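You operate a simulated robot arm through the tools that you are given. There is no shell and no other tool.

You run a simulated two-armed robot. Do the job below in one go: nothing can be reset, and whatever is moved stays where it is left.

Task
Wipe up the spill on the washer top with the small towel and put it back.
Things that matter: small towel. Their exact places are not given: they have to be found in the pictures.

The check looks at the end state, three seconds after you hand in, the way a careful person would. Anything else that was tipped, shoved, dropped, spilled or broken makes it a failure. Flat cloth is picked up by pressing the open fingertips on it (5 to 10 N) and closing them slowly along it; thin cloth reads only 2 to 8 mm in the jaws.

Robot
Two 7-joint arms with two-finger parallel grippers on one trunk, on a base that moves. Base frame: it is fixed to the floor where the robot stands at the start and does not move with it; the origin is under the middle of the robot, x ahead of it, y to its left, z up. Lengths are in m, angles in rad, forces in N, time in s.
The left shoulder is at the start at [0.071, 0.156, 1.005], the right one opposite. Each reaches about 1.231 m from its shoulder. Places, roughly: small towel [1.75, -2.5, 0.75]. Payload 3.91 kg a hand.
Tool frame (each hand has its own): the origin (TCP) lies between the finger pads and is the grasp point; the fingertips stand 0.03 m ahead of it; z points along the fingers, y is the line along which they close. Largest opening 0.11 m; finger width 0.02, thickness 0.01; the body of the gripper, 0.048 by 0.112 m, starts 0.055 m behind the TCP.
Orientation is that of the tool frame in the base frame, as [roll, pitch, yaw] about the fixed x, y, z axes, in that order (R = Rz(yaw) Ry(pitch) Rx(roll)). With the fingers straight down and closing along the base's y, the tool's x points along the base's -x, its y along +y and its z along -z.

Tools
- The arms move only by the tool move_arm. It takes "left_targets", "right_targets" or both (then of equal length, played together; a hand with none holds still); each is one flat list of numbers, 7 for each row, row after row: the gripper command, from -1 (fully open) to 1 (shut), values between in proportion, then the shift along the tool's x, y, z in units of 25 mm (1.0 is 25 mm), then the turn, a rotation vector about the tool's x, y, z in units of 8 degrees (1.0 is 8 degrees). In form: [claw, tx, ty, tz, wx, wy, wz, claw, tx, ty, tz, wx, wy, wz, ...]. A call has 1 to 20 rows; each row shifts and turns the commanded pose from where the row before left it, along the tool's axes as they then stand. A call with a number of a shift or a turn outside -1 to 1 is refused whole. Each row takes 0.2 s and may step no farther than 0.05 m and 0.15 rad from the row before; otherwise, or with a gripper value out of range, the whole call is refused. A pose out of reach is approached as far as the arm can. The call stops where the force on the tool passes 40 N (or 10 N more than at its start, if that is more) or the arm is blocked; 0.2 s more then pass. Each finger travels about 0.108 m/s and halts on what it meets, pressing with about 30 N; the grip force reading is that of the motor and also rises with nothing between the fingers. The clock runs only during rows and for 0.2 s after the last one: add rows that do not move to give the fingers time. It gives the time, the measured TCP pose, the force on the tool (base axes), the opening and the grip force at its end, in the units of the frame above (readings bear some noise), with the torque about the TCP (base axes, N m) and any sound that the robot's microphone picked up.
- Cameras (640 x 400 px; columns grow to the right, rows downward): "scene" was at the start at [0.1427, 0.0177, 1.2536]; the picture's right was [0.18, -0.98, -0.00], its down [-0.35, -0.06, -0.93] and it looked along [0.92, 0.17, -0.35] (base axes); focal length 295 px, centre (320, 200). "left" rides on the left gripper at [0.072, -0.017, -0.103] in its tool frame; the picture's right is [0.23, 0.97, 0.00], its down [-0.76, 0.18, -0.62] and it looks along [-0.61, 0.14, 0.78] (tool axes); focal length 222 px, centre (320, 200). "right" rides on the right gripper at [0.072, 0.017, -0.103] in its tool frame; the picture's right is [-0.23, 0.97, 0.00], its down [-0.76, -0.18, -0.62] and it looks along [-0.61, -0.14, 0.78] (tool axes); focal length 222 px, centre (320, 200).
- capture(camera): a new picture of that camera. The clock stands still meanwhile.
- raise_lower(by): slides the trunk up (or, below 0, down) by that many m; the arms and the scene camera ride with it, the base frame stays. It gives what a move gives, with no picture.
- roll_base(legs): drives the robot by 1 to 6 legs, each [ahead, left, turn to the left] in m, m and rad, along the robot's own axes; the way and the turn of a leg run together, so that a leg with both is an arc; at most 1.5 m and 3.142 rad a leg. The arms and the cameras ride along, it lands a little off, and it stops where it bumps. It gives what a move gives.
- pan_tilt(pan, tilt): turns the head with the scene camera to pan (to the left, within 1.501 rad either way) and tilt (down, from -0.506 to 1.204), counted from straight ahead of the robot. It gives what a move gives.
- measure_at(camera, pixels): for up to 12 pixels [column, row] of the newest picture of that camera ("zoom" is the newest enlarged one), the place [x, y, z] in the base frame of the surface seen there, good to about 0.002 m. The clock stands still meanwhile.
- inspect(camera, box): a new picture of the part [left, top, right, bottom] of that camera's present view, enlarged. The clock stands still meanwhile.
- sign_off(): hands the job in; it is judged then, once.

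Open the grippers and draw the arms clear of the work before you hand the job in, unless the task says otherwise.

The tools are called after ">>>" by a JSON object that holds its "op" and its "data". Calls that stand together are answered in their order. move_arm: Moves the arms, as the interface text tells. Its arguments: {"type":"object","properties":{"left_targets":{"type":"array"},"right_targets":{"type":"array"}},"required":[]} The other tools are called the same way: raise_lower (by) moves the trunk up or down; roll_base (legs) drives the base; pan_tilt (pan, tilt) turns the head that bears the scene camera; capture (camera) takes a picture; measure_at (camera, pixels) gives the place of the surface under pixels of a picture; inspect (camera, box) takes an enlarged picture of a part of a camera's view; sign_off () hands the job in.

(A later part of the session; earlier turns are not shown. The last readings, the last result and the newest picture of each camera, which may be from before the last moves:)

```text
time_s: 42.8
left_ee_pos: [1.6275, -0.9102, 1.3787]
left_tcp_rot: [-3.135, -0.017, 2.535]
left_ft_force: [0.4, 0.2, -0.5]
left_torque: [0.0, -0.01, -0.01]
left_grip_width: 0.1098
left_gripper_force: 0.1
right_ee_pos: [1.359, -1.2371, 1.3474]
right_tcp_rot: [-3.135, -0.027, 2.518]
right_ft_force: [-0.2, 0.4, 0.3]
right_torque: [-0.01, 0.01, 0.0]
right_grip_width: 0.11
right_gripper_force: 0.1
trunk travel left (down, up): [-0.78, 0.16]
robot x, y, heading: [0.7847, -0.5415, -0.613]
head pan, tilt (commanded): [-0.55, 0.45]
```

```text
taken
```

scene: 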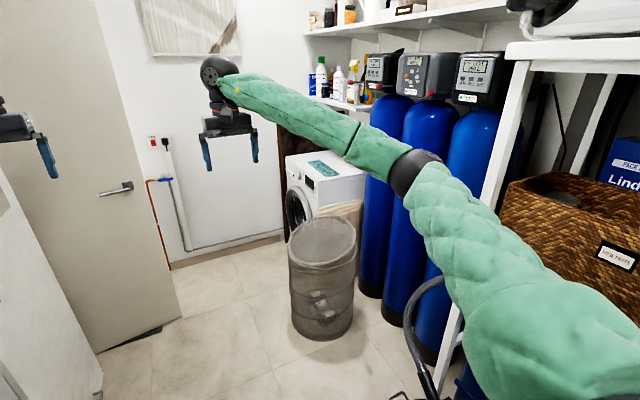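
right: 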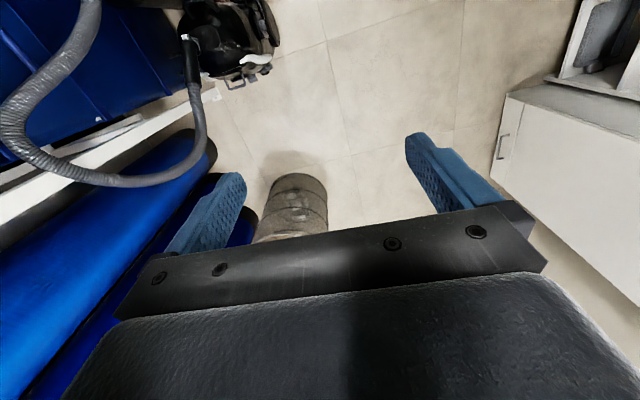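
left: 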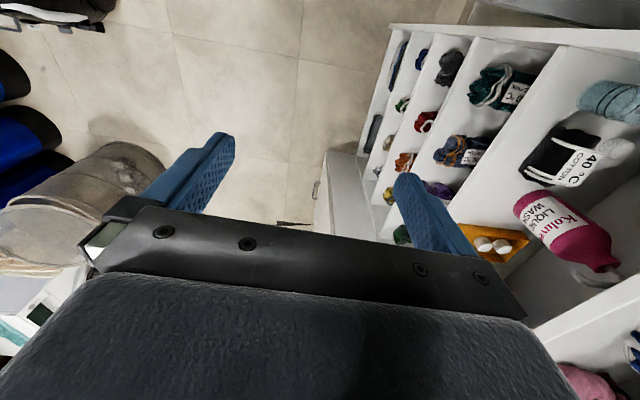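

I measure the washer corners, towel, bin, tanks, rack post and my right elbow, and take an enlarged view of the washer top.

>>> {"op": "measure_at", "data": {"camera": "scene", "pixels": [[288, 160], [317, 186], [362, 176], [325, 168], [340, 166], [415, 165], [505, 120], [400, 90], [365, 100], [335, 330], [297, 230], [285, 240]]}}

>>> {"op": "inspect", "data": {"camera": "scene", "box": [260, 60, 420, 260]}}

```text
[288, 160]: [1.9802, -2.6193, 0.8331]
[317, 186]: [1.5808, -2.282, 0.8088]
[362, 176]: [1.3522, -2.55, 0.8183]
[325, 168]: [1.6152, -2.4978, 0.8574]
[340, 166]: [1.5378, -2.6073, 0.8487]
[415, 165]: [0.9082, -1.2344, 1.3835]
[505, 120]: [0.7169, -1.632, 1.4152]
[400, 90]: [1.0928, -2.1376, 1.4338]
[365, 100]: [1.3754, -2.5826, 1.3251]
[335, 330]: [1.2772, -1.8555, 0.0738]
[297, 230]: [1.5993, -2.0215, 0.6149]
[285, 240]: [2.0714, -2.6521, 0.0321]
```

```text
2.00 times, centred on (340, 160) of scene
```

zoom: 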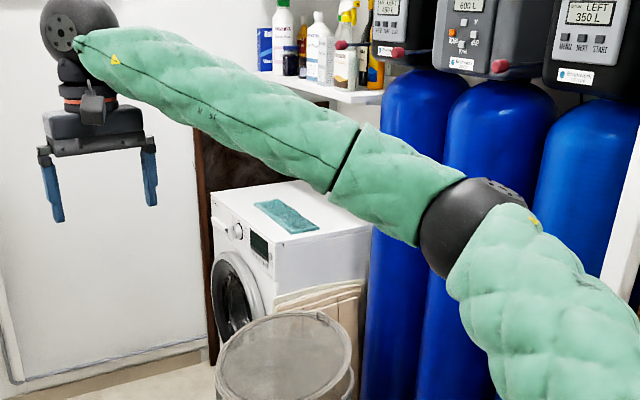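

In corridor terms the washer front edge runs (1.58,-2.28) to (1.98,-2.62), facing (0.64, 0.77). I check the left elbow, locker and door clearances next.

>>> {"op": "pan_tilt", "data": {"pan": 0.6, "tilt": 0.5}}

>>> {"op": "capture", "data": {"camera": "scene"}}

```text
time_s: 44.1
left_ee_pos: [1.6271, -0.9101, 1.3794]
left_tcp_rot: [-3.136, -0.019, 2.534]
left_ft_force: [-0.3, 0.4, 0.7]
left_torque: [0.01, 0.02, 0.0]
left_grip_width: 0.1098
left_gripper_force: 0.0
right_ee_pos: [1.359, -1.2365, 1.3468]
right_tcp_rot: [-3.136, -0.026, 2.519]
right_ft_force: [0.4, 0.6, 1.1]
right_torque: [-0.03, 0.03, 0.0]
right_grip_width: 0.1098
right_gripper_force: 0.0
trunk travel left (down, up): [-0.78, 0.16]
robot x, y, heading: [0.7831, -0.5372, -0.614]
head pan, tilt (commanded): [0.6, 0.499]
```

```text
taken
```

scene: 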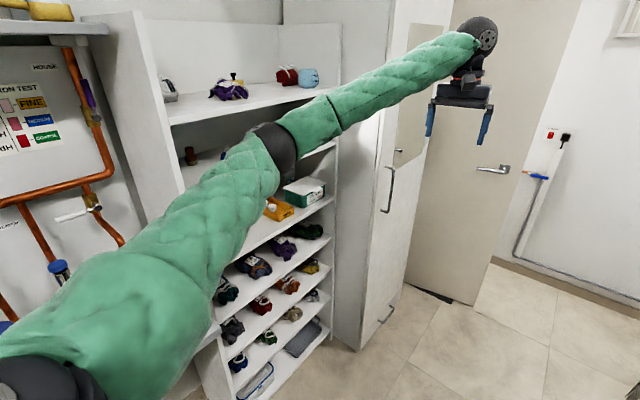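

I measure the left elbow, shelf edges, locker front with its handle, and the door's edge.

>>> {"op": "measure_at", "data": {"camera": "scene", "pixels": [[262, 140], [285, 160], [356, 350], [385, 200], [387, 320], [450, 300], [470, 304], [490, 170], [335, 130], [405, 280], [495, 255], [338, 60]]}}

```text
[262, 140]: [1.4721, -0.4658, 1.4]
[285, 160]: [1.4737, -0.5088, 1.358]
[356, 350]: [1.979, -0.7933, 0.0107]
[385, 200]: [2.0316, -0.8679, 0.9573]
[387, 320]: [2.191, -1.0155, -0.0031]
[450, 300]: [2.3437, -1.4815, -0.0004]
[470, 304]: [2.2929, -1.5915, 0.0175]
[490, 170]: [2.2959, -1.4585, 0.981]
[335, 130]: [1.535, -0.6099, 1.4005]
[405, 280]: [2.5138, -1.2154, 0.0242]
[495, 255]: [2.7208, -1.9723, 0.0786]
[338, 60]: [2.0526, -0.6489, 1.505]
```

The left elbow sits 0.44 m to my left and the locker front leaves little room, so I extend the left hand a bit further forward and inward to narrow it.

>>> {"op": "move_arm", "data": {"left_targets": [-1, -0.86, -0.57, 0, 0, 0, 0, -1, -0.86, -0.57, 0, 0, 0, 0, -1, -0.86, -0.57, 0, 0, 0, 0, -1, -0.86, -0.57, 0, 0, 0, 0, -1, -0.86, -0.57, 0, 0, 0, 0, -1, -0.86, -0.57, 0, 0, 0, 0]}}

>>> {"op": "capture", "data": {"camera": "scene"}}

```text
time_s: 45.5
left_ee_pos: [1.6869, -1.0551, 1.3784]
left_tcp_rot: [-3.139, -0.018, 2.537]
left_ft_force: [1.2, 0.2, -0.4]
left_torque: [0.05, -0.04, 0.01]
left_grip_width: 0.1099
left_gripper_force: 0.1
right_ee_pos: [1.3583, -1.2379, 1.3469]
right_tcp_rot: [-3.137, -0.026, 2.521]
right_ft_force: [0.1, -0.8, 0.6]
right_torque: [0.0, -0.04, -0.02]
right_grip_width: 0.1101
right_gripper_force: 0.1
trunk travel left (down, up): [-0.78, 0.16]
robot x, y, heading: [0.7866, -0.5388, -0.616]
head pan, tilt (commanded): [0.6, 0.499]
```

```text
taken
```

scene: 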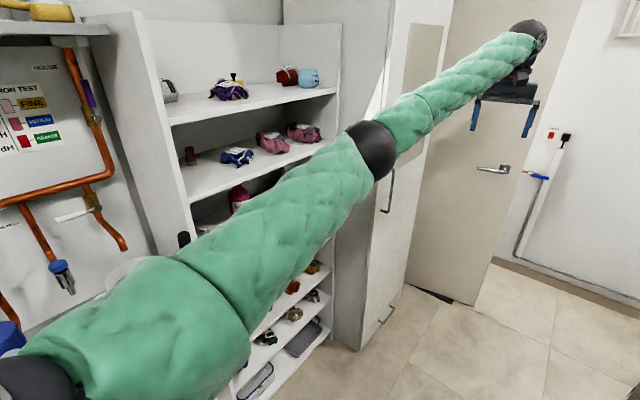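

The left arm is nearly straight now. I turn to the corridor direction (-0.69) and drive ahead 0.7 m, then look again.

>>> {"op": "roll_base", "data": {"legs": [[0, 0, -0.077], [0.7, 0, 0]]}}

>>> {"op": "capture", "data": {"camera": "scene"}}

>>> {"op": "pan_tilt", "data": {"pan": -0.75, "tilt": 0.5}}

>>> {"op": "capture", "data": {"camera": "scene"}}

```text
time_s: 49.9
left_ee_pos: [2.1834, -1.5914, 1.3787]
left_tcp_rot: [-3.136, -0.019, 2.445]
left_ft_force: [-0.2, -0.1, 0.6]
left_torque: [0.02, -0.03, -0.01]
left_grip_width: 0.1099
left_gripper_force: 0.2
right_ee_pos: [1.8384, -1.7426, 1.3482]
right_tcp_rot: [-3.137, -0.025, 2.427]
right_ft_force: [0.2, 1.0, 0.0]
right_torque: [-0.02, 0.01, 0.02]
right_grip_width: 0.11
right_gripper_force: 0.0
trunk travel left (down, up): [-0.78, 0.16]
robot x, y, heading: [1.329, -0.9981, -0.708]
head pan, tilt (commanded): [0.6, 0.499]
```

```text
taken
```

scene: 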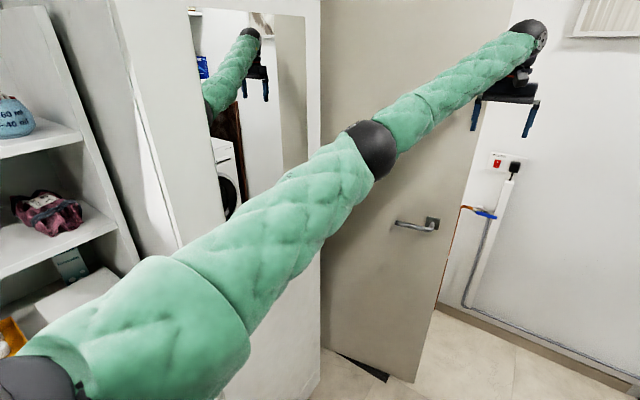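

```text
time_s: 51.4
left_ee_pos: [2.1817, -1.5919, 1.3772]
left_tcp_rot: [-3.135, -0.018, 2.444]
left_ft_force: [-0.2, 0.9, -0.1]
left_torque: [0.04, 0.0, -0.01]
left_grip_width: 0.1101
left_gripper_force: 0.2
right_ee_pos: [1.8393, -1.7432, 1.3466]
right_tcp_rot: [-3.137, -0.026, 2.428]
right_ft_force: [-0.1, -0.2, 1.0]
right_torque: [0.0, -0.02, 0.05]
right_grip_width: 0.1099
right_gripper_force: 0.0
trunk travel left (down, up): [-0.78, 0.16]
robot x, y, heading: [1.3296, -1.0011, -0.706]
head pan, tilt (commanded): [-0.75, 0.499]
```

```text
taken
```

scene: 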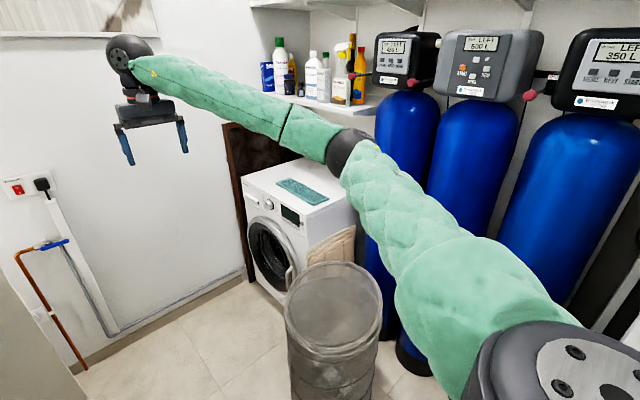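

The washer top is now visible around (300,185) with the towel at (302,190). I take an enlarged picture of it to find the spill.

>>> {"op": "inspect", "data": {"camera": "scene", "box": [220, 140, 380, 240]}}

>>> {"op": "measure_at", "data": {"camera": "scene", "pixels": [[246, 181], [305, 222], [340, 195], [302, 190], [282, 186], [322, 198], [300, 165], [390, 150], [385, 50], [375, 260], [330, 268], [350, 155]]}}

```text
4.00 times, centred on (300, 190) of scene
```

zoom: 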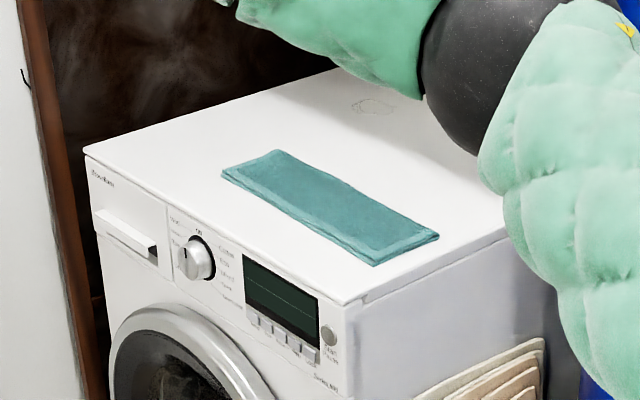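

```text
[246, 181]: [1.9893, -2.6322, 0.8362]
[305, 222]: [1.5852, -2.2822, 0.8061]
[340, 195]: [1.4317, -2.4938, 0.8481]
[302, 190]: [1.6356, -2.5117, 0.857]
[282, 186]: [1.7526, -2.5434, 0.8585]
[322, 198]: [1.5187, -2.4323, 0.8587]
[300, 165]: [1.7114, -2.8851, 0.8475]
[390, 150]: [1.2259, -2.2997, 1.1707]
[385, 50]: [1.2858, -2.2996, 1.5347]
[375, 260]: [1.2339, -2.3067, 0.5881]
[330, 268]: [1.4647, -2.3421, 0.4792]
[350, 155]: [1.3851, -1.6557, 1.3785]
```

The spill is a faint clear outline at zoom (375,105), behind the towel. I measure it and the towel's outline in the enlarged picture.

>>> {"op": "measure_at", "data": {"camera": "zoom", "pixels": [[375, 105], [352, 103], [398, 108], [370, 98], [380, 113], [275, 150], [223, 172], [375, 263], [438, 235], [330, 75], [88, 150], [500, 235]]}}

>>> {"op": "inspect", "data": {"camera": "scene", "box": [290, 150, 340, 182]}}

```text
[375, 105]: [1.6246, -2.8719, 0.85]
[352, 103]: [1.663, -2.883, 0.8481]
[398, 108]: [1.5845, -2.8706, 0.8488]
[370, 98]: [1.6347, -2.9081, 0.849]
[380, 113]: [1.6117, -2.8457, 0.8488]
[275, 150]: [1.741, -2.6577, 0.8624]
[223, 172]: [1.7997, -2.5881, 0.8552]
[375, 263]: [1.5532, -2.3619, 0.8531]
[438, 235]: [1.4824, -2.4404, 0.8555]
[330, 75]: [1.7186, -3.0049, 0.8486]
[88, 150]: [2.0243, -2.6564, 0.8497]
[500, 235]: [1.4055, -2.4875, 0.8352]
```

```text
12.50 times, centred on (315, 166) of scene
```

zoom: 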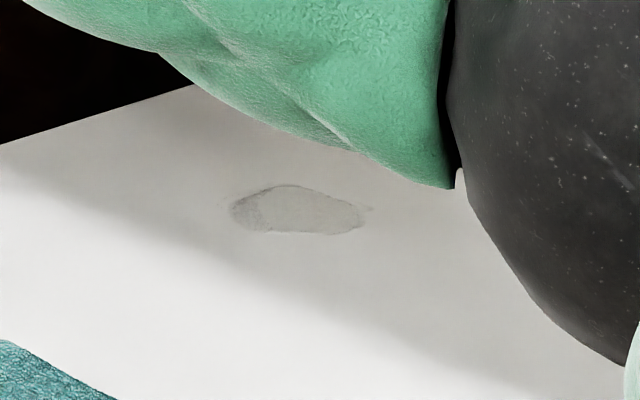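

The spill is at about (1.62, -2.875), size ~0.08 m, and the towel spans corners (1.80,-2.59), (1.55,-2.36), (1.48,-2.44), (1.74,-2.66). I measure the bin rim/tank for the stand and then the left elbow.

>>> {"op": "capture", "data": {"camera": "scene"}}

>>> {"op": "measure_at", "data": {"camera": "scene", "pixels": [[287, 300], [312, 270], [350, 264], [380, 320], [335, 358], [300, 390], [330, 248], [345, 235], [395, 300], [250, 275], [240, 265], [205, 290]]}}

>>> {"op": "pan_tilt", "data": {"pan": 0.5, "tilt": 0.5}}

>>> {"op": "capture", "data": {"camera": "scene"}}

```text
taken
```

scene: 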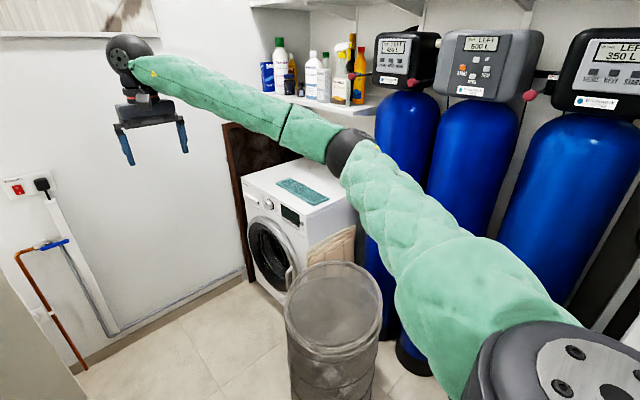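

```text
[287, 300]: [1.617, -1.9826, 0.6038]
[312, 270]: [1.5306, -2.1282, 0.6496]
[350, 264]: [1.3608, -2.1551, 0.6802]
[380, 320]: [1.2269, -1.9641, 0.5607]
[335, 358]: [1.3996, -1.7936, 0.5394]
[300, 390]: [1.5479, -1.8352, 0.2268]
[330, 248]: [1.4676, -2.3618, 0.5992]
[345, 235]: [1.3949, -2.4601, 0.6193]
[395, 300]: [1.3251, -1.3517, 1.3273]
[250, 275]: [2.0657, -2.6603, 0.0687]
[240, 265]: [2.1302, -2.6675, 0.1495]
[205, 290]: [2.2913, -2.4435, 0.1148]
```

```text
time_s: 52.8
left_ee_pos: [2.1823, -1.5921, 1.3773]
left_tcp_rot: [-3.137, -0.016, 2.445]
left_ft_force: [0.3, -0.3, 0.2]
left_torque: [-0.01, -0.02, 0.0]
left_grip_width: 0.1101
left_gripper_force: 0.1
right_ee_pos: [1.8391, -1.744, 1.3474]
right_tcp_rot: [-3.135, -0.026, 2.428]
right_ft_force: [-0.8, -0.2, -0.2]
right_torque: [-0.01, -0.02, 0.01]
right_grip_width: 0.1099
right_gripper_force: 0.1
trunk travel left (down, up): [-0.78, 0.16]
robot x, y, heading: [1.3278, -0.9959, -0.704]
head pan, tilt (commanded): [0.499, 0.499]
```

```text
taken
```

scene: 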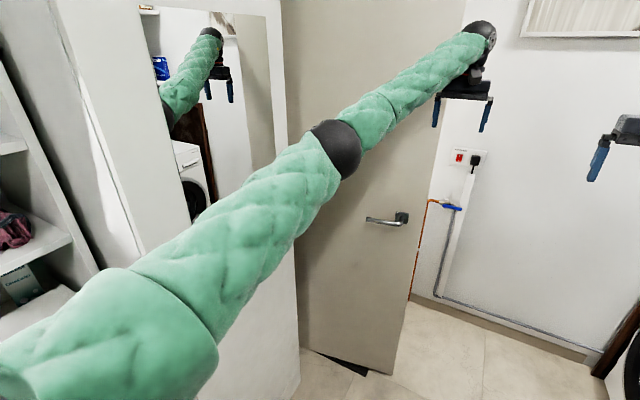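

I measure the left elbow and wrist in this view, plus the door edge and the wall socket/pipe.

>>> {"op": "measure_at", "data": {"camera": "scene", "pixels": [[335, 150], [320, 135], [350, 165], [480, 40], [465, 88], [440, 110], [400, 370], [425, 250], [405, 217], [470, 158], [450, 205], [130, 330]]}}

```text
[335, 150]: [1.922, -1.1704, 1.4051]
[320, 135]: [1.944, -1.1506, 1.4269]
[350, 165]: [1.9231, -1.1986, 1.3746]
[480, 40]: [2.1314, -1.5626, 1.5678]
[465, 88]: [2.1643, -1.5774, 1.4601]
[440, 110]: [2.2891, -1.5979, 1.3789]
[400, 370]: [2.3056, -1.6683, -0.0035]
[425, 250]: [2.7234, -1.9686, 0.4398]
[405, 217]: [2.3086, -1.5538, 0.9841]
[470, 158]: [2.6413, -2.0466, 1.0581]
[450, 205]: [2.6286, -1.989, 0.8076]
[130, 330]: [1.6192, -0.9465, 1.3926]
```

The left elbow is only ~0.3 m to the side now, which will fit by the end wall. I look straight down ahead to see how far my base sticks out in front.

>>> {"op": "pan_tilt", "data": {"pan": 0.0, "tilt": 1.2}}

>>> {"op": "capture", "data": {"camera": "scene"}}

>>> {"op": "measure_at", "data": {"camera": "scene", "pixels": [[320, 50], [320, 150], [320, 250], [320, 300], [320, 350], [320, 390], [150, 250], [490, 250], [100, 390], [540, 390], [220, 300], [420, 300]]}}

```text
time_s: 53.9
left_ee_pos: [2.1818, -1.5912, 1.3787]
left_tcp_rot: [-3.136, -0.017, 2.447]
left_ft_force: [-1.1, -0.1, 0.3]
left_torque: [0.01, 0.03, -0.01]
left_grip_width: 0.1101
left_gripper_force: 0.0
right_ee_pos: [1.8393, -1.7439, 1.3472]
right_tcp_rot: [-3.137, -0.027, 2.428]
right_ft_force: [0.2, 0.4, -0.1]
right_torque: [0.01, 0.03, 0.05]
right_grip_width: 0.11
right_gripper_force: 0.1
trunk travel left (down, up): [-0.78, 0.16]
robot x, y, heading: [1.333, -0.9957, -0.708]
head pan, tilt (commanded): [0.0, 1.201]
```

```text
taken
```

scene: 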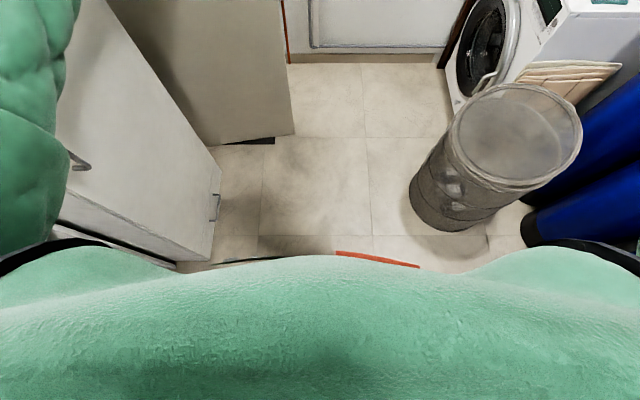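

```text
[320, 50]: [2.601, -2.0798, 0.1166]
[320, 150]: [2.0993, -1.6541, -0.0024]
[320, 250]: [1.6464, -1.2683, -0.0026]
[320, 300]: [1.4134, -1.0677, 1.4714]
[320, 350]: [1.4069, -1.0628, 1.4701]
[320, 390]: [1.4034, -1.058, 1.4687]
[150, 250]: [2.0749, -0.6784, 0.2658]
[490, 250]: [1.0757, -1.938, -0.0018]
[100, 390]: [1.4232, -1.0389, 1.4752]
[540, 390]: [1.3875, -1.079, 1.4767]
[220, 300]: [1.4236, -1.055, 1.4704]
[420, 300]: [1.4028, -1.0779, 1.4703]
```

Passing between the door's edge (2.30,-1.65) and the bin (centre about (1.42,-1.98)) is tight, so I must know my base's size. I yaw the right hand by 120° so its camera looks back at the base.

>>> {"op": "move_arm", "data": {"right_targets": [-1, 0, 0, 0, 0, 0, -1, -1, 0, 0, 0, 0, 0, -1, -1, 0, 0, 0, 0, 0, -1, -1, 0, 0, 0, 0, 0, -1, -1, 0, 0, 0, 0, 0, -1, -1, 0, 0, 0, 0, 0, -1, -1, 0, 0, 0, 0, 0, -1, -1, 0, 0, 0, 0, 0, -1, -1, 0, 0, 0, 0, 0, -1, -1, 0, 0, 0, 0, 0, -1, -1, 0, 0, 0, 0, 0, -1, -1, 0, 0, 0, 0, 0, -1]}}

>>> {"op": "capture", "data": {"camera": "right"}}

```text
time_s: 56.5
left_ee_pos: [2.1837, -1.5929, 1.3782]
left_tcp_rot: [-3.137, -0.017, 2.445]
left_ft_force: [0.3, 0.2, -0.3]
left_torque: [-0.02, -0.01, 0.01]
left_grip_width: 0.1101
left_gripper_force: 0.0
right_ee_pos: [1.8388, -1.7437, 1.3471]
right_tcp_rot: [3.131, -0.024, 3.056]
right_ft_force: [0.5, 0.1, 0.1]
right_torque: [-0.03, -0.02, -0.01]
right_grip_width: 0.1101
right_gripper_force: 0.1
right hand out of reach, approached as far as the arm can: row 5, 6, 7, 8, 9, 10, 11, 12
trunk travel left (down, up): [-0.78, 0.16]
robot x, y, heading: [1.3312, -0.9949, -0.704]
head pan, tilt (commanded): [0.0, 1.201]
```

```text
taken
```

right: 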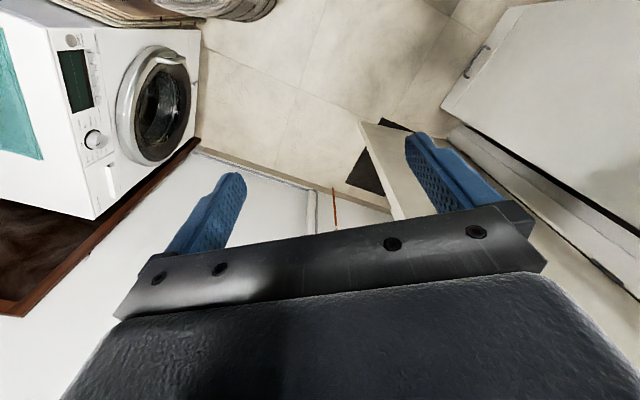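

The wrist limit stopped the turn at 36° that way. I turn the right hand the other way (20 rows of +8°) to look back.

>>> {"op": "move_arm", "data": {"right_targets": [-1, 0, 0, 0, 0, 0, 1, -1, 0, 0, 0, 0, 0, 1, -1, 0, 0, 0, 0, 0, 1, -1, 0, 0, 0, 0, 0, 1, -1, 0, 0, 0, 0, 0, 1, -1, 0, 0, 0, 0, 0, 1, -1, 0, 0, 0, 0, 0, 1, -1, 0, 0, 0, 0, 0, 1, -1, 0, 0, 0, 0, 0, 1, -1, 0, 0, 0, 0, 0, 1, -1, 0, 0, 0, 0, 0, 1, -1, 0, 0, 0, 0, 0, 1, -1, 0, 0, 0, 0, 0, 1, -1, 0, 0, 0, 0, 0, 1, -1, 0, 0, 0, 0, 0, 1, -1, 0, 0, 0, 0, 0, 1, -1, 0, 0, 0, 0, 0, 1, -1, 0, 0, 0, 0, 0, 1, -1, 0, 0, 0, 0, 0, 1, -1, 0, 0, 0, 0, 0, 1]}}

>>> {"op": "capture", "data": {"camera": "right"}}

```text
time_s: 60.7
left_ee_pos: [2.1827, -1.5928, 1.3778]
left_tcp_rot: [-3.137, -0.017, 2.446]
left_ft_force: [-0.2, -0.2, -0.9]
left_torque: [0.0, 0.01, 0.01]
left_grip_width: 0.11
left_gripper_force: 0.0
right_ee_pos: [1.8378, -1.7439, 1.3472]
right_tcp_rot: [-3.123, 0.02, 0.262]
right_ft_force: [-0.7, 0.2, 0.3]
right_torque: [0.0, -0.01, 0.01]
right_grip_width: 0.11
right_gripper_force: 0.0
trunk travel left (down, up): [-0.78, 0.16]
robot x, y, heading: [1.3295, -0.9989, -0.702]
head pan, tilt (commanded): [0.0, 1.201]
```

```text
taken
```

right: 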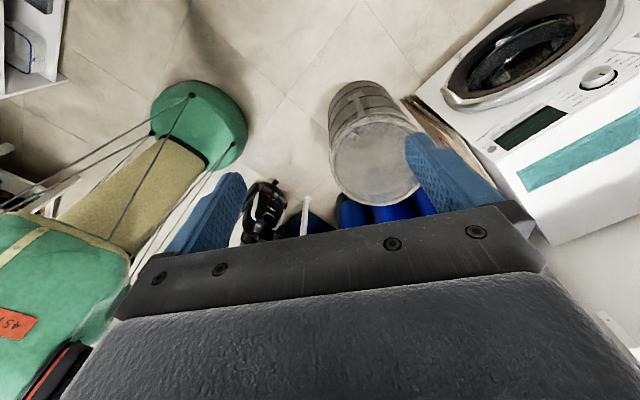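

The right camera now shows my own base: a round green foot at (200,125) below a tan column. I measure its extents and the bin.

>>> {"op": "measure_at", "data": {"camera": "right", "pixels": [[155, 100], [180, 85], [220, 92], [245, 120], [240, 145], [220, 168], [200, 120], [170, 120], [332, 110], [415, 140], [365, 90], [375, 195]]}}

>>> {"op": "inspect", "data": {"camera": "right", "box": [0, 60, 280, 260]}}

```text
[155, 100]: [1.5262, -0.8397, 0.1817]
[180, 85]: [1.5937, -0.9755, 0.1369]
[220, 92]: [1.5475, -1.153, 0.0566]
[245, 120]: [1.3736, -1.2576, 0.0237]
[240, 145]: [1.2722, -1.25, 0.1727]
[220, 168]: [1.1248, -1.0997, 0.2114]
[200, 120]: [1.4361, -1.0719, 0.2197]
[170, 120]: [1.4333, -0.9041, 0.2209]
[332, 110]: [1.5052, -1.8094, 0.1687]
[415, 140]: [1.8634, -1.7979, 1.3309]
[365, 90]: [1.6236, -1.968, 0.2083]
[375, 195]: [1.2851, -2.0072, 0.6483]
```

```text
2.00 times, centred on (140, 160) of right
```

zoom: 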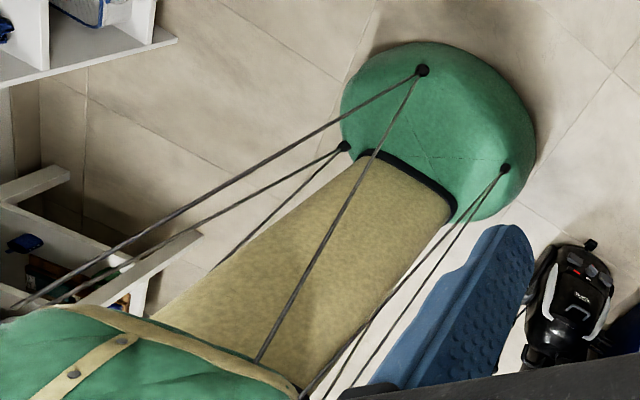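

My base is a round foot of radius ≈0.27 m, so the gap is passable. I turn the right hand back to its former yaw and view the shelf with bottles above the washer for arm clearance.

>>> {"op": "move_arm", "data": {"right_targets": [-1, 0, 0, 0, 0, 0, -1, -1, 0, 0, 0, 0, 0, -1, -1, 0, 0, 0, 0, 0, -1, -1, 0, 0, 0, 0, 0, -1, -1, 0, 0, 0, 0, 0, -1, -1, 0, 0, 0, 0, 0, -1, -1, 0, 0, 0, 0, 0, -1, -1, 0, 0, 0, 0, 0, -1, -1, 0, 0, 0, 0, 0, -1, -1, 0, 0, 0, 0, 0, -1, -1, 0, 0, 0, 0, 0, -1, -1, 0, 0, 0, 0, 0, -1, -1, 0, 0, 0, 0, 0, -1, -1, 0, 0, 0, 0, 0, -1, -1, 0, 0, 0, 0, 0, -1, -1, 0, 0, 0, 0, 0, -0.5]}}

>>> {"op": "pan_tilt", "data": {"pan": -0.75, "tilt": 0.3}}

>>> {"op": "capture", "data": {"camera": "scene"}}

```text
time_s: 64.1
left_ee_pos: [2.1823, -1.5918, 1.3779]
left_tcp_rot: [-3.137, -0.017, 2.445]
left_ft_force: [0.1, -0.8, -0.4]
left_torque: [0.01, 0.0, -0.04]
left_grip_width: 0.1099
left_gripper_force: 0.1
right_ee_pos: [1.8389, -1.7444, 1.3489]
right_tcp_rot: [-3.135, -0.026, 2.428]
right_ft_force: [-0.3, -0.3, 0.2]
right_torque: [-0.02, 0.0, 0.01]
right_grip_width: 0.1099
right_gripper_force: 0.0
trunk travel left (down, up): [-0.78, 0.16]
robot x, y, heading: [1.3291, -0.9949, -0.706]
head pan, tilt (commanded): [0.0, 1.201]
```

```text
time_s: 65.3
left_ee_pos: [2.1829, -1.5927, 1.3776]
left_tcp_rot: [-3.134, -0.018, 2.445]
left_ft_force: [-0.1, 0.1, 0.6]
left_torque: [0.04, 0.0, 0.02]
left_grip_width: 0.11
left_gripper_force: 0.1
right_ee_pos: [1.8402, -1.7435, 1.3478]
right_tcp_rot: [-3.136, -0.027, 2.428]
right_ft_force: [0.7, -0.7, -0.5]
right_torque: [0.0, 0.02, 0.0]
right_grip_width: 0.1101
right_gripper_force: 0.1
trunk travel left (down, up): [-0.78, 0.16]
robot x, y, heading: [1.3273, -0.9965, -0.702]
head pan, tilt (commanded): [-0.75, 0.3]
```

```text
taken
```

scene: 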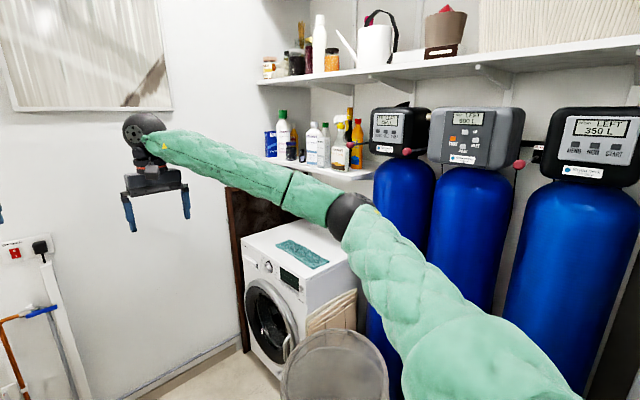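

I measure the small bottle shelf, the upper long shelf's front edge, and the bottles for height and depth.

>>> {"op": "measure_at", "data": {"camera": "scene", "pixels": [[350, 178], [300, 163], [355, 150], [338, 150], [283, 125], [310, 150], [360, 78], [260, 84], [268, 145], [500, 62], [395, 110], [460, 110]]}}

```text
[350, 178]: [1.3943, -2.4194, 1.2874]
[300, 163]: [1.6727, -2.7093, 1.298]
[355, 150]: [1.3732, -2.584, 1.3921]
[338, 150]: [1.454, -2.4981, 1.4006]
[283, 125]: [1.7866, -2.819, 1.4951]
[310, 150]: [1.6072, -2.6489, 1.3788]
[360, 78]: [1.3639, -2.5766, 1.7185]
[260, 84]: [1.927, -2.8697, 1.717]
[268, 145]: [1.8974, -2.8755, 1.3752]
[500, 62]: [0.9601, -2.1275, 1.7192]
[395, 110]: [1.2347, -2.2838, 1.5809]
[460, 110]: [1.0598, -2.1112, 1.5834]
```

The bottle shelf (z≈1.29) overhangs the washer from about 0.25 m behind its front edge, so I'll work with the left hand under it and keep the right one retracted. First I turn right 0.34 rad, then shift along the corridor by 0.29 m.

>>> {"op": "roll_base", "data": {"legs": [[0, 0, -0.341], [0.2725, 0.099, 0]]}}

>>> {"op": "pan_tilt", "data": {"pan": 0.3, "tilt": 0.5}}

>>> {"op": "capture", "data": {"camera": "scene"}}

```text
time_s: 68.4
left_ee_pos: [2.1505, -2.0292, 1.3783]
left_tcp_rot: [-3.135, -0.017, 2.098]
left_ft_force: [0.3, 0.1, -1.0]
left_torque: [0.0, 0.03, 0.01]
left_grip_width: 0.11
left_gripper_force: 0.0
right_ee_pos: [1.7773, -2.0559, 1.3486]
right_tcp_rot: [-3.136, -0.025, 2.082]
right_ft_force: [-0.5, 0.4, 0.1]
right_torque: [0.02, -0.01, 0.02]
right_grip_width: 0.1101
right_gripper_force: 0.0
trunk travel left (down, up): [-0.78, 0.16]
robot x, y, heading: [1.5522, -1.1777, -1.05]
head pan, tilt (commanded): [-0.75, 0.3]
```

```text
time_s: 69.7
left_ee_pos: [2.1517, -2.0309, 1.3772]
left_tcp_rot: [-3.136, -0.018, 2.099]
left_ft_force: [0.5, -0.2, 0.4]
left_torque: [0.01, 0.02, 0.01]
left_grip_width: 0.11
left_gripper_force: 0.1
right_ee_pos: [1.7771, -2.0564, 1.3478]
right_tcp_rot: [-3.136, -0.025, 2.084]
right_ft_force: [-0.2, 0.5, -0.4]
right_torque: [-0.02, -0.01, -0.02]
right_grip_width: 0.1098
right_gripper_force: 0.0
trunk travel left (down, up): [-0.78, 0.16]
robot x, y, heading: [1.5507, -1.1841, -1.048]
head pan, tilt (commanded): [0.3, 0.499]
```

```text
taken
```

scene: 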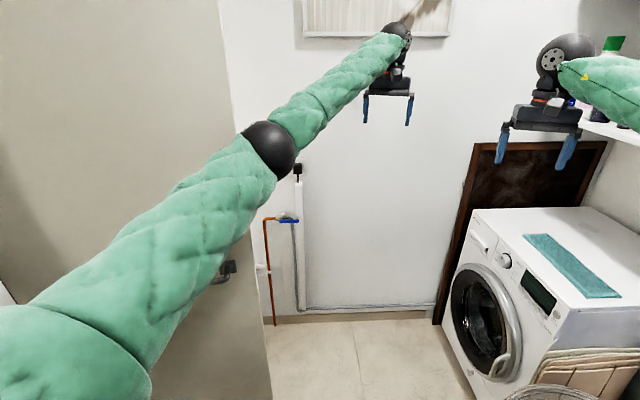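

The hand and elbow are clear of the door edge (262,380). I retract the right hand by 0.27 m toward the body and re-measure the door.

>>> {"op": "measure_at", "data": {"camera": "scene", "pixels": [[262, 385], [225, 60], [225, 268], [270, 150], [480, 210], [556, 325], [545, 240], [600, 290], [470, 300], [505, 370], [570, 390], [600, 130]]}}

>>> {"op": "move_arm", "data": {"right_targets": [-1, 0.9, -0.2, 0, 0, 0, 0, -1, 0.9, -0.2, 0, 0, 0, 0, -1, 0.9, -0.2, 0, 0, 0, 0, -1, 0.9, -0.2, 0, 0, 0, 0, -1, 0.9, -0.2, 0, 0, 0, 0, -1, 0.9, -0.2, 0, 0, 0, 0, -1, 0.9, -0.2, 0, 0, 0, 0, -1, 0.9, -0.2, 0, 0, 0, 0, -1, 0.9, -0.2, 0, 0, 0, 0, -1, 0.9, -0.2, 0, 0, 0, 0, -1, 0.9, -0.2, 0, 0, 0, 0, -1, 0.9, -0.2, 0, 0, 0, 0]}}

```text
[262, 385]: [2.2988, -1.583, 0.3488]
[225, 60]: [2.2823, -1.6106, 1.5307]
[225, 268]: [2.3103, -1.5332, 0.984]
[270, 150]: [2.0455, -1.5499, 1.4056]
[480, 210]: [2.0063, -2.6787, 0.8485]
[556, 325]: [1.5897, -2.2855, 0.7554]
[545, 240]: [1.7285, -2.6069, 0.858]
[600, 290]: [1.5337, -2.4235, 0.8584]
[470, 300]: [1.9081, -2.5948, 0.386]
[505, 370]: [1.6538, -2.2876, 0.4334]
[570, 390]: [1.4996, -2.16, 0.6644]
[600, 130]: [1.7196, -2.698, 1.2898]
```

```text
time_s: 72.3
left_ee_pos: [2.15, -2.029, 1.3791]
left_tcp_rot: [-3.137, -0.015, 2.1]
left_ft_force: [0.1, 0.2, 0.5]
left_torque: [-0.01, -0.04, 0.01]
left_grip_width: 0.1099
left_gripper_force: 0.1
right_ee_pos: [1.59, -1.848, 1.3542]
right_tcp_rot: [-3.137, -0.023, 2.082]
right_ft_force: [0.0, -0.8, -0.4]
right_torque: [-0.02, -0.02, -0.03]
right_grip_width: 0.1097
right_gripper_force: 0.1
trunk travel left (down, up): [-0.78, 0.16]
robot x, y, heading: [1.5506, -1.1795, -1.049]
head pan, tilt (commanded): [0.3, 0.499]
```

I turn right another 0.344 rad and partially retract the left hand (0.16 m back, 0.10 m outward).

>>> {"op": "roll_base", "data": {"legs": [[0, 0, -0.344]]}}

>>> {"op": "move_arm", "data": {"left_targets": [-1, 0.91, 0.5, 0, 0, 0, 0, -1, 0.91, 0.5, 0, 0, 0, 0, -1, 0.91, 0.5, 0, 0, 0, 0, -1, 0.91, 0.5, 0, 0, 0, 0, -1, 0.91, 0.5, 0, 0, 0, 0, -1, 0.91, 0.5, 0, 0, 0, 0, -1, 0.91, 0.5, 0, 0, 0, 0]}}

>>> {"op": "capture", "data": {"camera": "scene"}}

```text
time_s: 73.7
left_ee_pos: [1.8272, -2.183, 1.3785]
left_tcp_rot: [-3.136, -0.018, 1.755]
left_ft_force: [0.7, -0.1, 0.3]
left_torque: [-0.01, -0.01, -0.02]
left_grip_width: 0.11
left_gripper_force: 0.1
right_ee_pos: [1.3634, -1.8235, 1.3528]
right_tcp_rot: [-3.136, -0.027, 1.738]
right_ft_force: [0.2, 0.1, 1.0]
right_torque: [0.01, -0.01, 0.01]
right_grip_width: 0.1102
right_gripper_force: 0.0
trunk travel left (down, up): [-0.78, 0.16]
robot x, y, heading: [1.5473, -1.1814, -1.394]
head pan, tilt (commanded): [0.3, 0.499]
```

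```text
time_s: 75.3
left_ee_pos: [1.8886, -2.0077, 1.3818]
left_tcp_rot: [-3.137, -0.019, 1.755]
left_ft_force: [-0.1, 0.9, 0.8]
left_torque: [0.0, 0.03, 0.04]
left_grip_width: 0.1096
left_gripper_force: 0.0
right_ee_pos: [1.3629, -1.8238, 1.3552]
right_tcp_rot: [-3.134, -0.025, 1.739]
right_ft_force: [0.4, -0.6, 0.0]
right_torque: [-0.02, -0.01, 0.0]
right_grip_width: 0.1102
right_gripper_force: 0.0
trunk travel left (down, up): [-0.78, 0.16]
robot x, y, heading: [1.5483, -1.1802, -1.396]
head pan, tilt (commanded): [0.3, 0.499]
```

```text
taken
```

scene: 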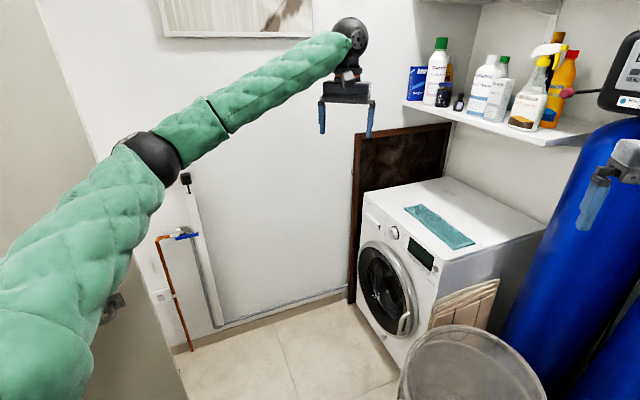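

The washer, towel (440,225) and shelf are in clear view. I turn right 0.52 rad and shift left 0.354 m/ahead 0.198 m toward the gap.

>>> {"op": "roll_base", "data": {"legs": [[0, 0, -0.52], [0.198, 0.354, 0]]}}

>>> {"op": "capture", "data": {"camera": "scene"}}

```text
time_s: 79.3
left_ee_pos: [1.7029, -2.373, 1.3823]
left_tcp_rot: [-3.136, -0.017, 1.238]
left_ft_force: [-0.2, 0.5, -0.5]
left_torque: [0.01, -0.05, 0.02]
left_grip_width: 0.1098
left_gripper_force: 0.1
right_ee_pos: [1.3383, -1.9534, 1.3549]
right_tcp_rot: [-3.135, -0.027, 1.221]
right_ft_force: [-0.9, 0.1, 0.2]
right_torque: [0.0, -0.02, 0.01]
right_grip_width: 0.1099
right_gripper_force: 0.1
trunk travel left (down, up): [-0.78, 0.16]
robot x, y, heading: [1.8178, -1.4894, -1.909]
head pan, tilt (commanded): [0.3, 0.499]
```

```text
taken
```

scene: 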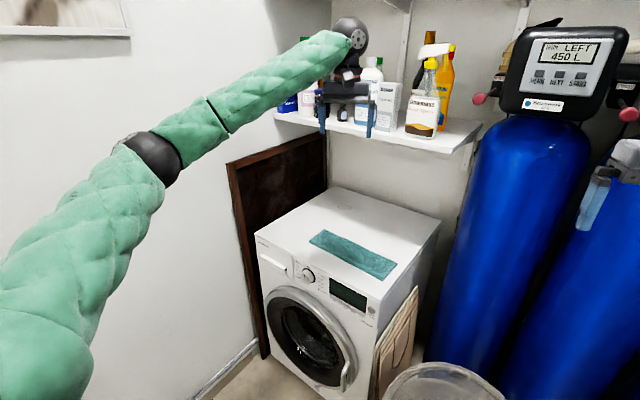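

My position is as planned and the left hand (345,95) is in front of the bottle shelf. I retract the left hand 0.25 m back toward the body, and turn right 0.61 rad.

>>> {"op": "move_arm", "data": {"left_targets": [-1, 0.91, 0.36, 0, 0, 0, 0, -1, 0.91, 0.36, 0, 0, 0, 0, -1, 0.91, 0.36, 0, 0, 0, 0, -1, 0.91, 0.36, 0, 0, 0, 0, -1, 0.91, 0.36, 0, 0, 0, 0, -1, 0.91, 0.36, 0, 0, 0, 0, -1, 0.91, 0.36, 0, 0, 0, 0, -1, 0.91, 0.36, 0, 0, 0, 0, -1, 0.91, 0.36, 0, 0, 0, 0, -1, 0.91, 0.36, 0, 0, 0, 0, -1, 0.91, 0.36, 0, 0, 0, 0]}}

>>> {"op": "roll_base", "data": {"legs": [[0, 0, -0.6]]}}

>>> {"op": "capture", "data": {"camera": "scene"}}

```text
time_s: 81.7
left_ee_pos: [1.878, -2.1679, 1.3865]
left_tcp_rot: [-3.137, -0.019, 1.237]
left_ft_force: [0.2, -0.8, -0.1]
left_torque: [-0.04, 0.0, -0.03]
left_grip_width: 0.1098
left_gripper_force: 0.0
right_ee_pos: [1.3393, -1.9531, 1.3543]
right_tcp_rot: [-3.136, -0.025, 1.223]
right_ft_force: [0.0, -0.1, -0.1]
right_torque: [-0.01, 0.04, 0.0]
right_grip_width: 0.1099
right_gripper_force: 0.1
trunk travel left (down, up): [-0.78, 0.16]
robot x, y, heading: [1.8172, -1.4895, -1.912]
head pan, tilt (commanded): [0.3, 0.499]
```

```text
time_s: 83.8
left_ee_pos: [1.4838, -2.086, 1.3863]
left_tcp_rot: [-3.136, -0.018, 0.643]
left_ft_force: [0.0, 1.1, -0.3]
left_torque: [0.03, -0.01, -0.03]
left_grip_width: 0.1098
left_gripper_force: 0.1
right_ee_pos: [1.1586, -1.6044, 1.3538]
right_tcp_rot: [-3.136, -0.026, 0.629]
right_ft_force: [0.1, -0.1, 0.4]
right_torque: [0.01, 0.01, -0.02]
right_grip_width: 0.1099
right_gripper_force: 0.1
trunk travel left (down, up): [-0.78, 0.16]
robot x, y, heading: [1.8198, -1.4882, -2.513]
head pan, tilt (commanded): [0.3, 0.499]
```

```text
taken
```

scene: 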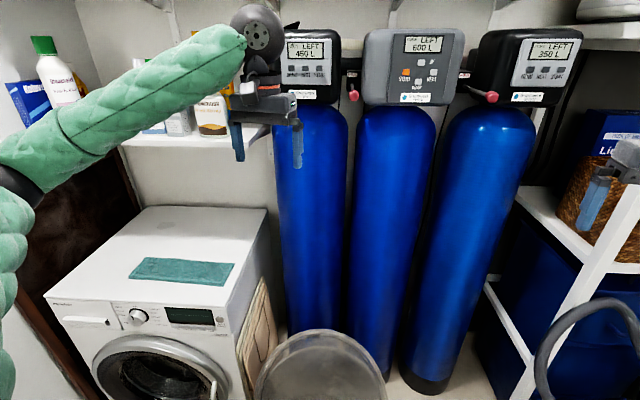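

I'm now facing the washer area (heading -2.51). Before the last move I look left to measure the left elbow against the end wall.

>>> {"op": "pan_tilt", "data": {"pan": 1.0, "tilt": 0.5}}

>>> {"op": "capture", "data": {"camera": "scene"}}

```text
time_s: 84.8
left_ee_pos: [1.486, -2.085, 1.3862]
left_tcp_rot: [-3.137, -0.017, 0.644]
left_ft_force: [0.0, 0.6, 0.0]
left_torque: [0.03, 0.02, -0.01]
left_grip_width: 0.1101
left_gripper_force: 0.0
right_ee_pos: [1.1594, -1.6059, 1.3544]
right_tcp_rot: [-3.137, -0.025, 0.629]
right_ft_force: [-0.1, -0.5, 0.0]
right_torque: [0.01, 0.01, 0.01]
right_grip_width: 0.1098
right_gripper_force: 0.0
trunk travel left (down, up): [-0.78, 0.16]
robot x, y, heading: [1.8155, -1.4855, -2.502]
head pan, tilt (commanded): [1.0, 0.499]
```

```text
taken
```

scene: 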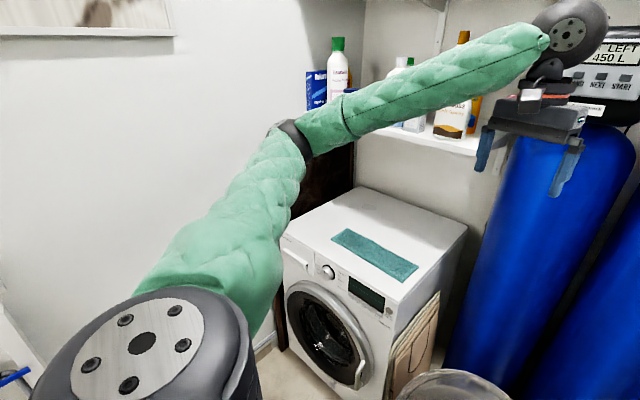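

I measure the elbow, the wall, and the wall picture's lower edge.

>>> {"op": "measure_at", "data": {"camera": "scene", "pixels": [[300, 140], [285, 150], [275, 170], [350, 110], [230, 120], [100, 150], [150, 33], [340, 145], [320, 185], [450, 225], [285, 240], [400, 310]]}}

```text
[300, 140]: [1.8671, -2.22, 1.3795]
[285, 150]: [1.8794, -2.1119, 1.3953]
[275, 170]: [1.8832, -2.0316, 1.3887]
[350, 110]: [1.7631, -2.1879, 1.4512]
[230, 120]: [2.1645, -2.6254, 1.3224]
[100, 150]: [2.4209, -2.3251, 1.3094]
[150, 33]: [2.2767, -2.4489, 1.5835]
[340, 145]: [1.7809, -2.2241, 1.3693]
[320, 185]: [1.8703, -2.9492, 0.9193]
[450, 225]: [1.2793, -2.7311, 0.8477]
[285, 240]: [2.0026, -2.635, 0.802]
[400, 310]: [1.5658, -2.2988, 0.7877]
```

The elbow's far side would end ≈0.09 m from the end wall (s=2.0), acceptable. I shift left and ahead to the working spot in two short legs.

>>> {"op": "roll_base", "data": {"legs": [[-0.01, 0.121, 0], [0.12, 0.258, 0]]}}

>>> {"op": "capture", "data": {"camera": "scene"}}

```text
time_s: 87.7
left_ee_pos: [1.6337, -2.465, 1.3855]
left_tcp_rot: [-3.138, -0.018, 0.652]
left_ft_force: [-0.5, 0.0, 0.5]
left_torque: [0.02, 0.0, 0.02]
left_grip_width: 0.1101
left_gripper_force: 0.1
right_ee_pos: [1.3035, -1.9872, 1.3537]
right_tcp_rot: [-3.136, -0.024, 0.637]
right_ft_force: [-0.2, -0.8, -0.3]
right_torque: [0.0, 0.0, -0.02]
right_grip_width: 0.1101
right_gripper_force: 0.0
trunk travel left (down, up): [-0.78, 0.16]
robot x, y, heading: [1.959, -1.866, -2.5]
head pan, tilt (commanded): [1.0, 0.499]
```

```text
taken
```

scene: 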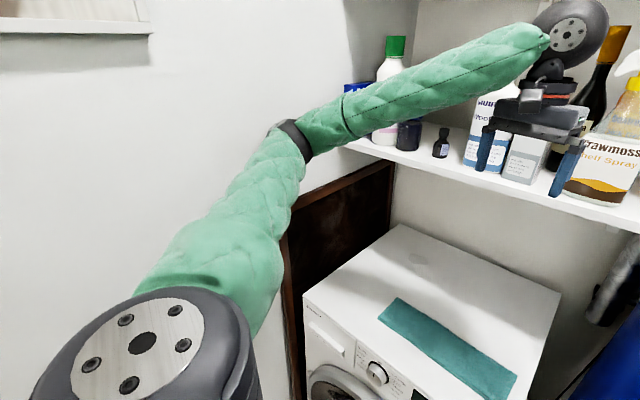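

I arrived without contact. I measure elbow, board, shelf underside and towel again from here.

>>> {"op": "measure_at", "data": {"camera": "scene", "pixels": [[300, 140], [285, 150], [290, 200], [300, 235], [385, 170], [230, 120], [400, 160], [560, 210], [385, 318], [403, 300], [515, 375], [555, 295]]}}

>>> {"op": "inspect", "data": {"camera": "scene", "box": [300, 200, 580, 400]}}

```text
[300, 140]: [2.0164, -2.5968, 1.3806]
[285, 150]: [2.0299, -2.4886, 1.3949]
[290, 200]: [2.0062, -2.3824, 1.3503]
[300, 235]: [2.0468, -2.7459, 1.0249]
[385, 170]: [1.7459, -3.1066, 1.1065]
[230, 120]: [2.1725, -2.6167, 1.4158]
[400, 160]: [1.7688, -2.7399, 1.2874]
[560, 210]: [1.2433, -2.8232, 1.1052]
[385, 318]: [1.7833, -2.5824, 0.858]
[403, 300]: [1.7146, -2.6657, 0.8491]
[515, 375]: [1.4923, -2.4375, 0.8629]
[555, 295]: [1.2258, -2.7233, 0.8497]
```

```text
2.00 times, centred on (440, 300) of scene
```

zoom: 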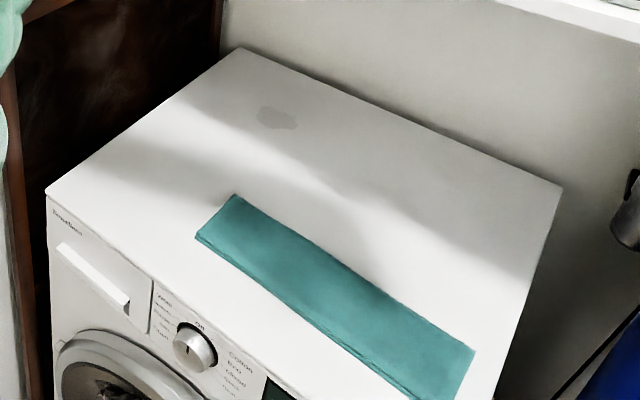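

The spill shows clearly as a patch at zoom (275,118). I measure its outline, the towel's corners and the washer-top corners.

>>> {"op": "measure_at", "data": {"camera": "zoom", "pixels": [[275, 118], [258, 113], [296, 123], [268, 106], [285, 129], [235, 197], [198, 236], [473, 352], [445, 398], [335, 295], [240, 50], [558, 190]]}}

```text
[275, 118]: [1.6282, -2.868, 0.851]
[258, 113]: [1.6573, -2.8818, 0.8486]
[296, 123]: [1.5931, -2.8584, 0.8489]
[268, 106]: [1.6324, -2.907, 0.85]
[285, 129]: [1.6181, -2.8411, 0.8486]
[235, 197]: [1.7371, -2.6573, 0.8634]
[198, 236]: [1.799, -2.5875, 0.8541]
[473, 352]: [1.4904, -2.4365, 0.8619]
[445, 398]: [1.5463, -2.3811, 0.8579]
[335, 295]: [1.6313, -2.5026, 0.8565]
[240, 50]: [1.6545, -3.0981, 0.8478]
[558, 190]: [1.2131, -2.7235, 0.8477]
```

The washer top corners and towel are well fixed now: towel centre ≈(1.643,-2.515), spill ≈(1.628,-2.870). I lower the trunk by 0.2 m so the left arm can work beneath the shelf.

>>> {"op": "raise_lower", "data": {"by": -0.2}}

>>> {"op": "capture", "data": {"camera": "scene"}}

>>> {"op": "capture", "data": {"camera": "left"}}

```text
time_s: 89.8
left_ee_pos: [1.6341, -2.4655, 1.186]
left_tcp_rot: [-3.139, -0.017, 0.651]
left_ft_force: [0.8, -0.2, 0.3]
left_torque: [0.04, 0.03, -0.01]
left_grip_width: 0.1102
left_gripper_force: 0.1
right_ee_pos: [1.3041, -1.9875, 1.1548]
right_tcp_rot: [-3.136, -0.027, 0.635]
right_ft_force: [-0.2, 0.2, -0.6]
right_torque: [0.01, 0.03, 0.01]
right_grip_width: 0.1102
right_gripper_force: 0.1
trunk travel left (down, up): [-0.58, 0.36]
robot x, y, heading: [1.9631, -1.8641, -2.495]
head pan, tilt (commanded): [1.0, 0.499]
```

```text
taken
```

scene: 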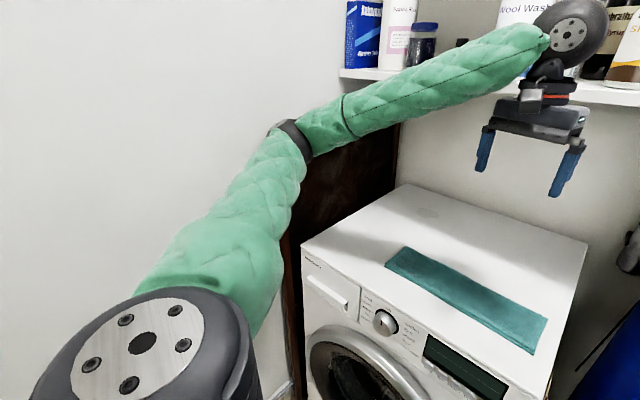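

```text
taken
```

left: 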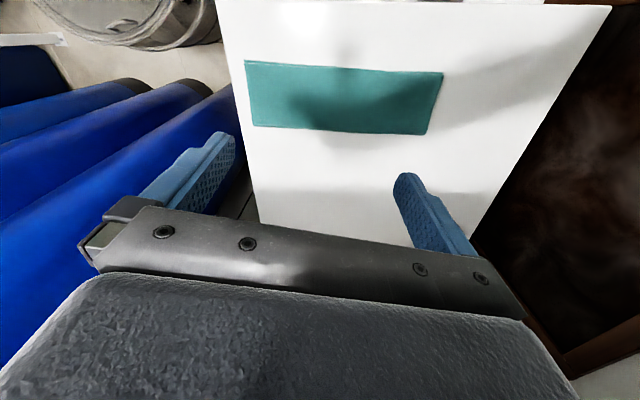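

The left wrist camera shows the towel at (345,97) below the hand. I align the hand with the towel's long axis (yaw by -0.2 rad about the tool axis), move over its centre and come down to z≈1.0 with the fingers part-closed.

>>> {"op": "move_arm", "data": {"left_targets": [0.1, 0, 0, 0, 0, 0, -0.72, 0.1, 0, 0, 0, 0, 0, -0.72, 0.1, -0.159, 0.2, 0.93, 0, 0, 0, 0.1, -0.159, 0.2, 0.93, 0, 0, 0, 0.1, -0.159, 0.2, 0.93, 0, 0, 0, 0.1, -0.159, 0.2, 0.93, 0, 0, 0, 0.1, -0.159, 0.2, 0.93, 0, 0, 0, 0.1, -0.159, 0.2, 0.93, 0, 0, 0, 0.1, -0.159, 0.2, 0.93, 0, 0, 0, 0.1, -0.159, 0.2, 0.93, 0, 0, 0]}}

>>> {"op": "capture", "data": {"camera": "left"}}

>>> {"op": "capture", "data": {"camera": "scene"}}

```text
time_s: 92.2
left_ee_pos: [1.5771, -2.4957, 1.0022]
left_tcp_rot: [3.137, -0.014, 0.779]
left_ft_force: [-0.2, 0.1, -0.2]
left_torque: [-0.01, 0.02, 0.0]
left_grip_width: 0.0495
left_gripper_force: 0.0
right_ee_pos: [1.2749, -1.9469, 1.1521]
right_tcp_rot: [3.14, -0.023, 0.562]
right_ft_force: [1.0, -0.5, 0.5]
right_torque: [-0.03, 0.01, -0.01]
right_grip_width: 0.1102
right_gripper_force: 0.1
trunk travel left (down, up): [-0.58, 0.36]
robot x, y, heading: [1.9458, -1.881, -2.563]
head pan, tilt (commanded): [1.0, 0.499]
stopped in row 10 (left hand): the arm was blocked; the commanded pose is now the measured one
```

```text
taken
```

left: 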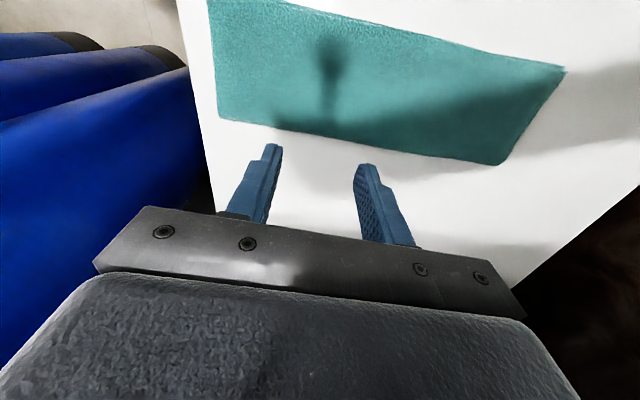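

```text
taken
```

scene: 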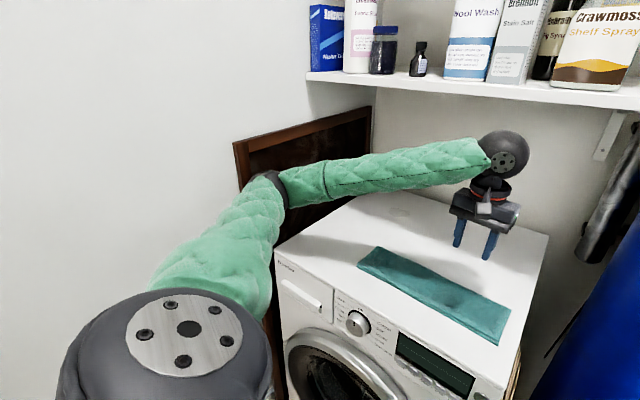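

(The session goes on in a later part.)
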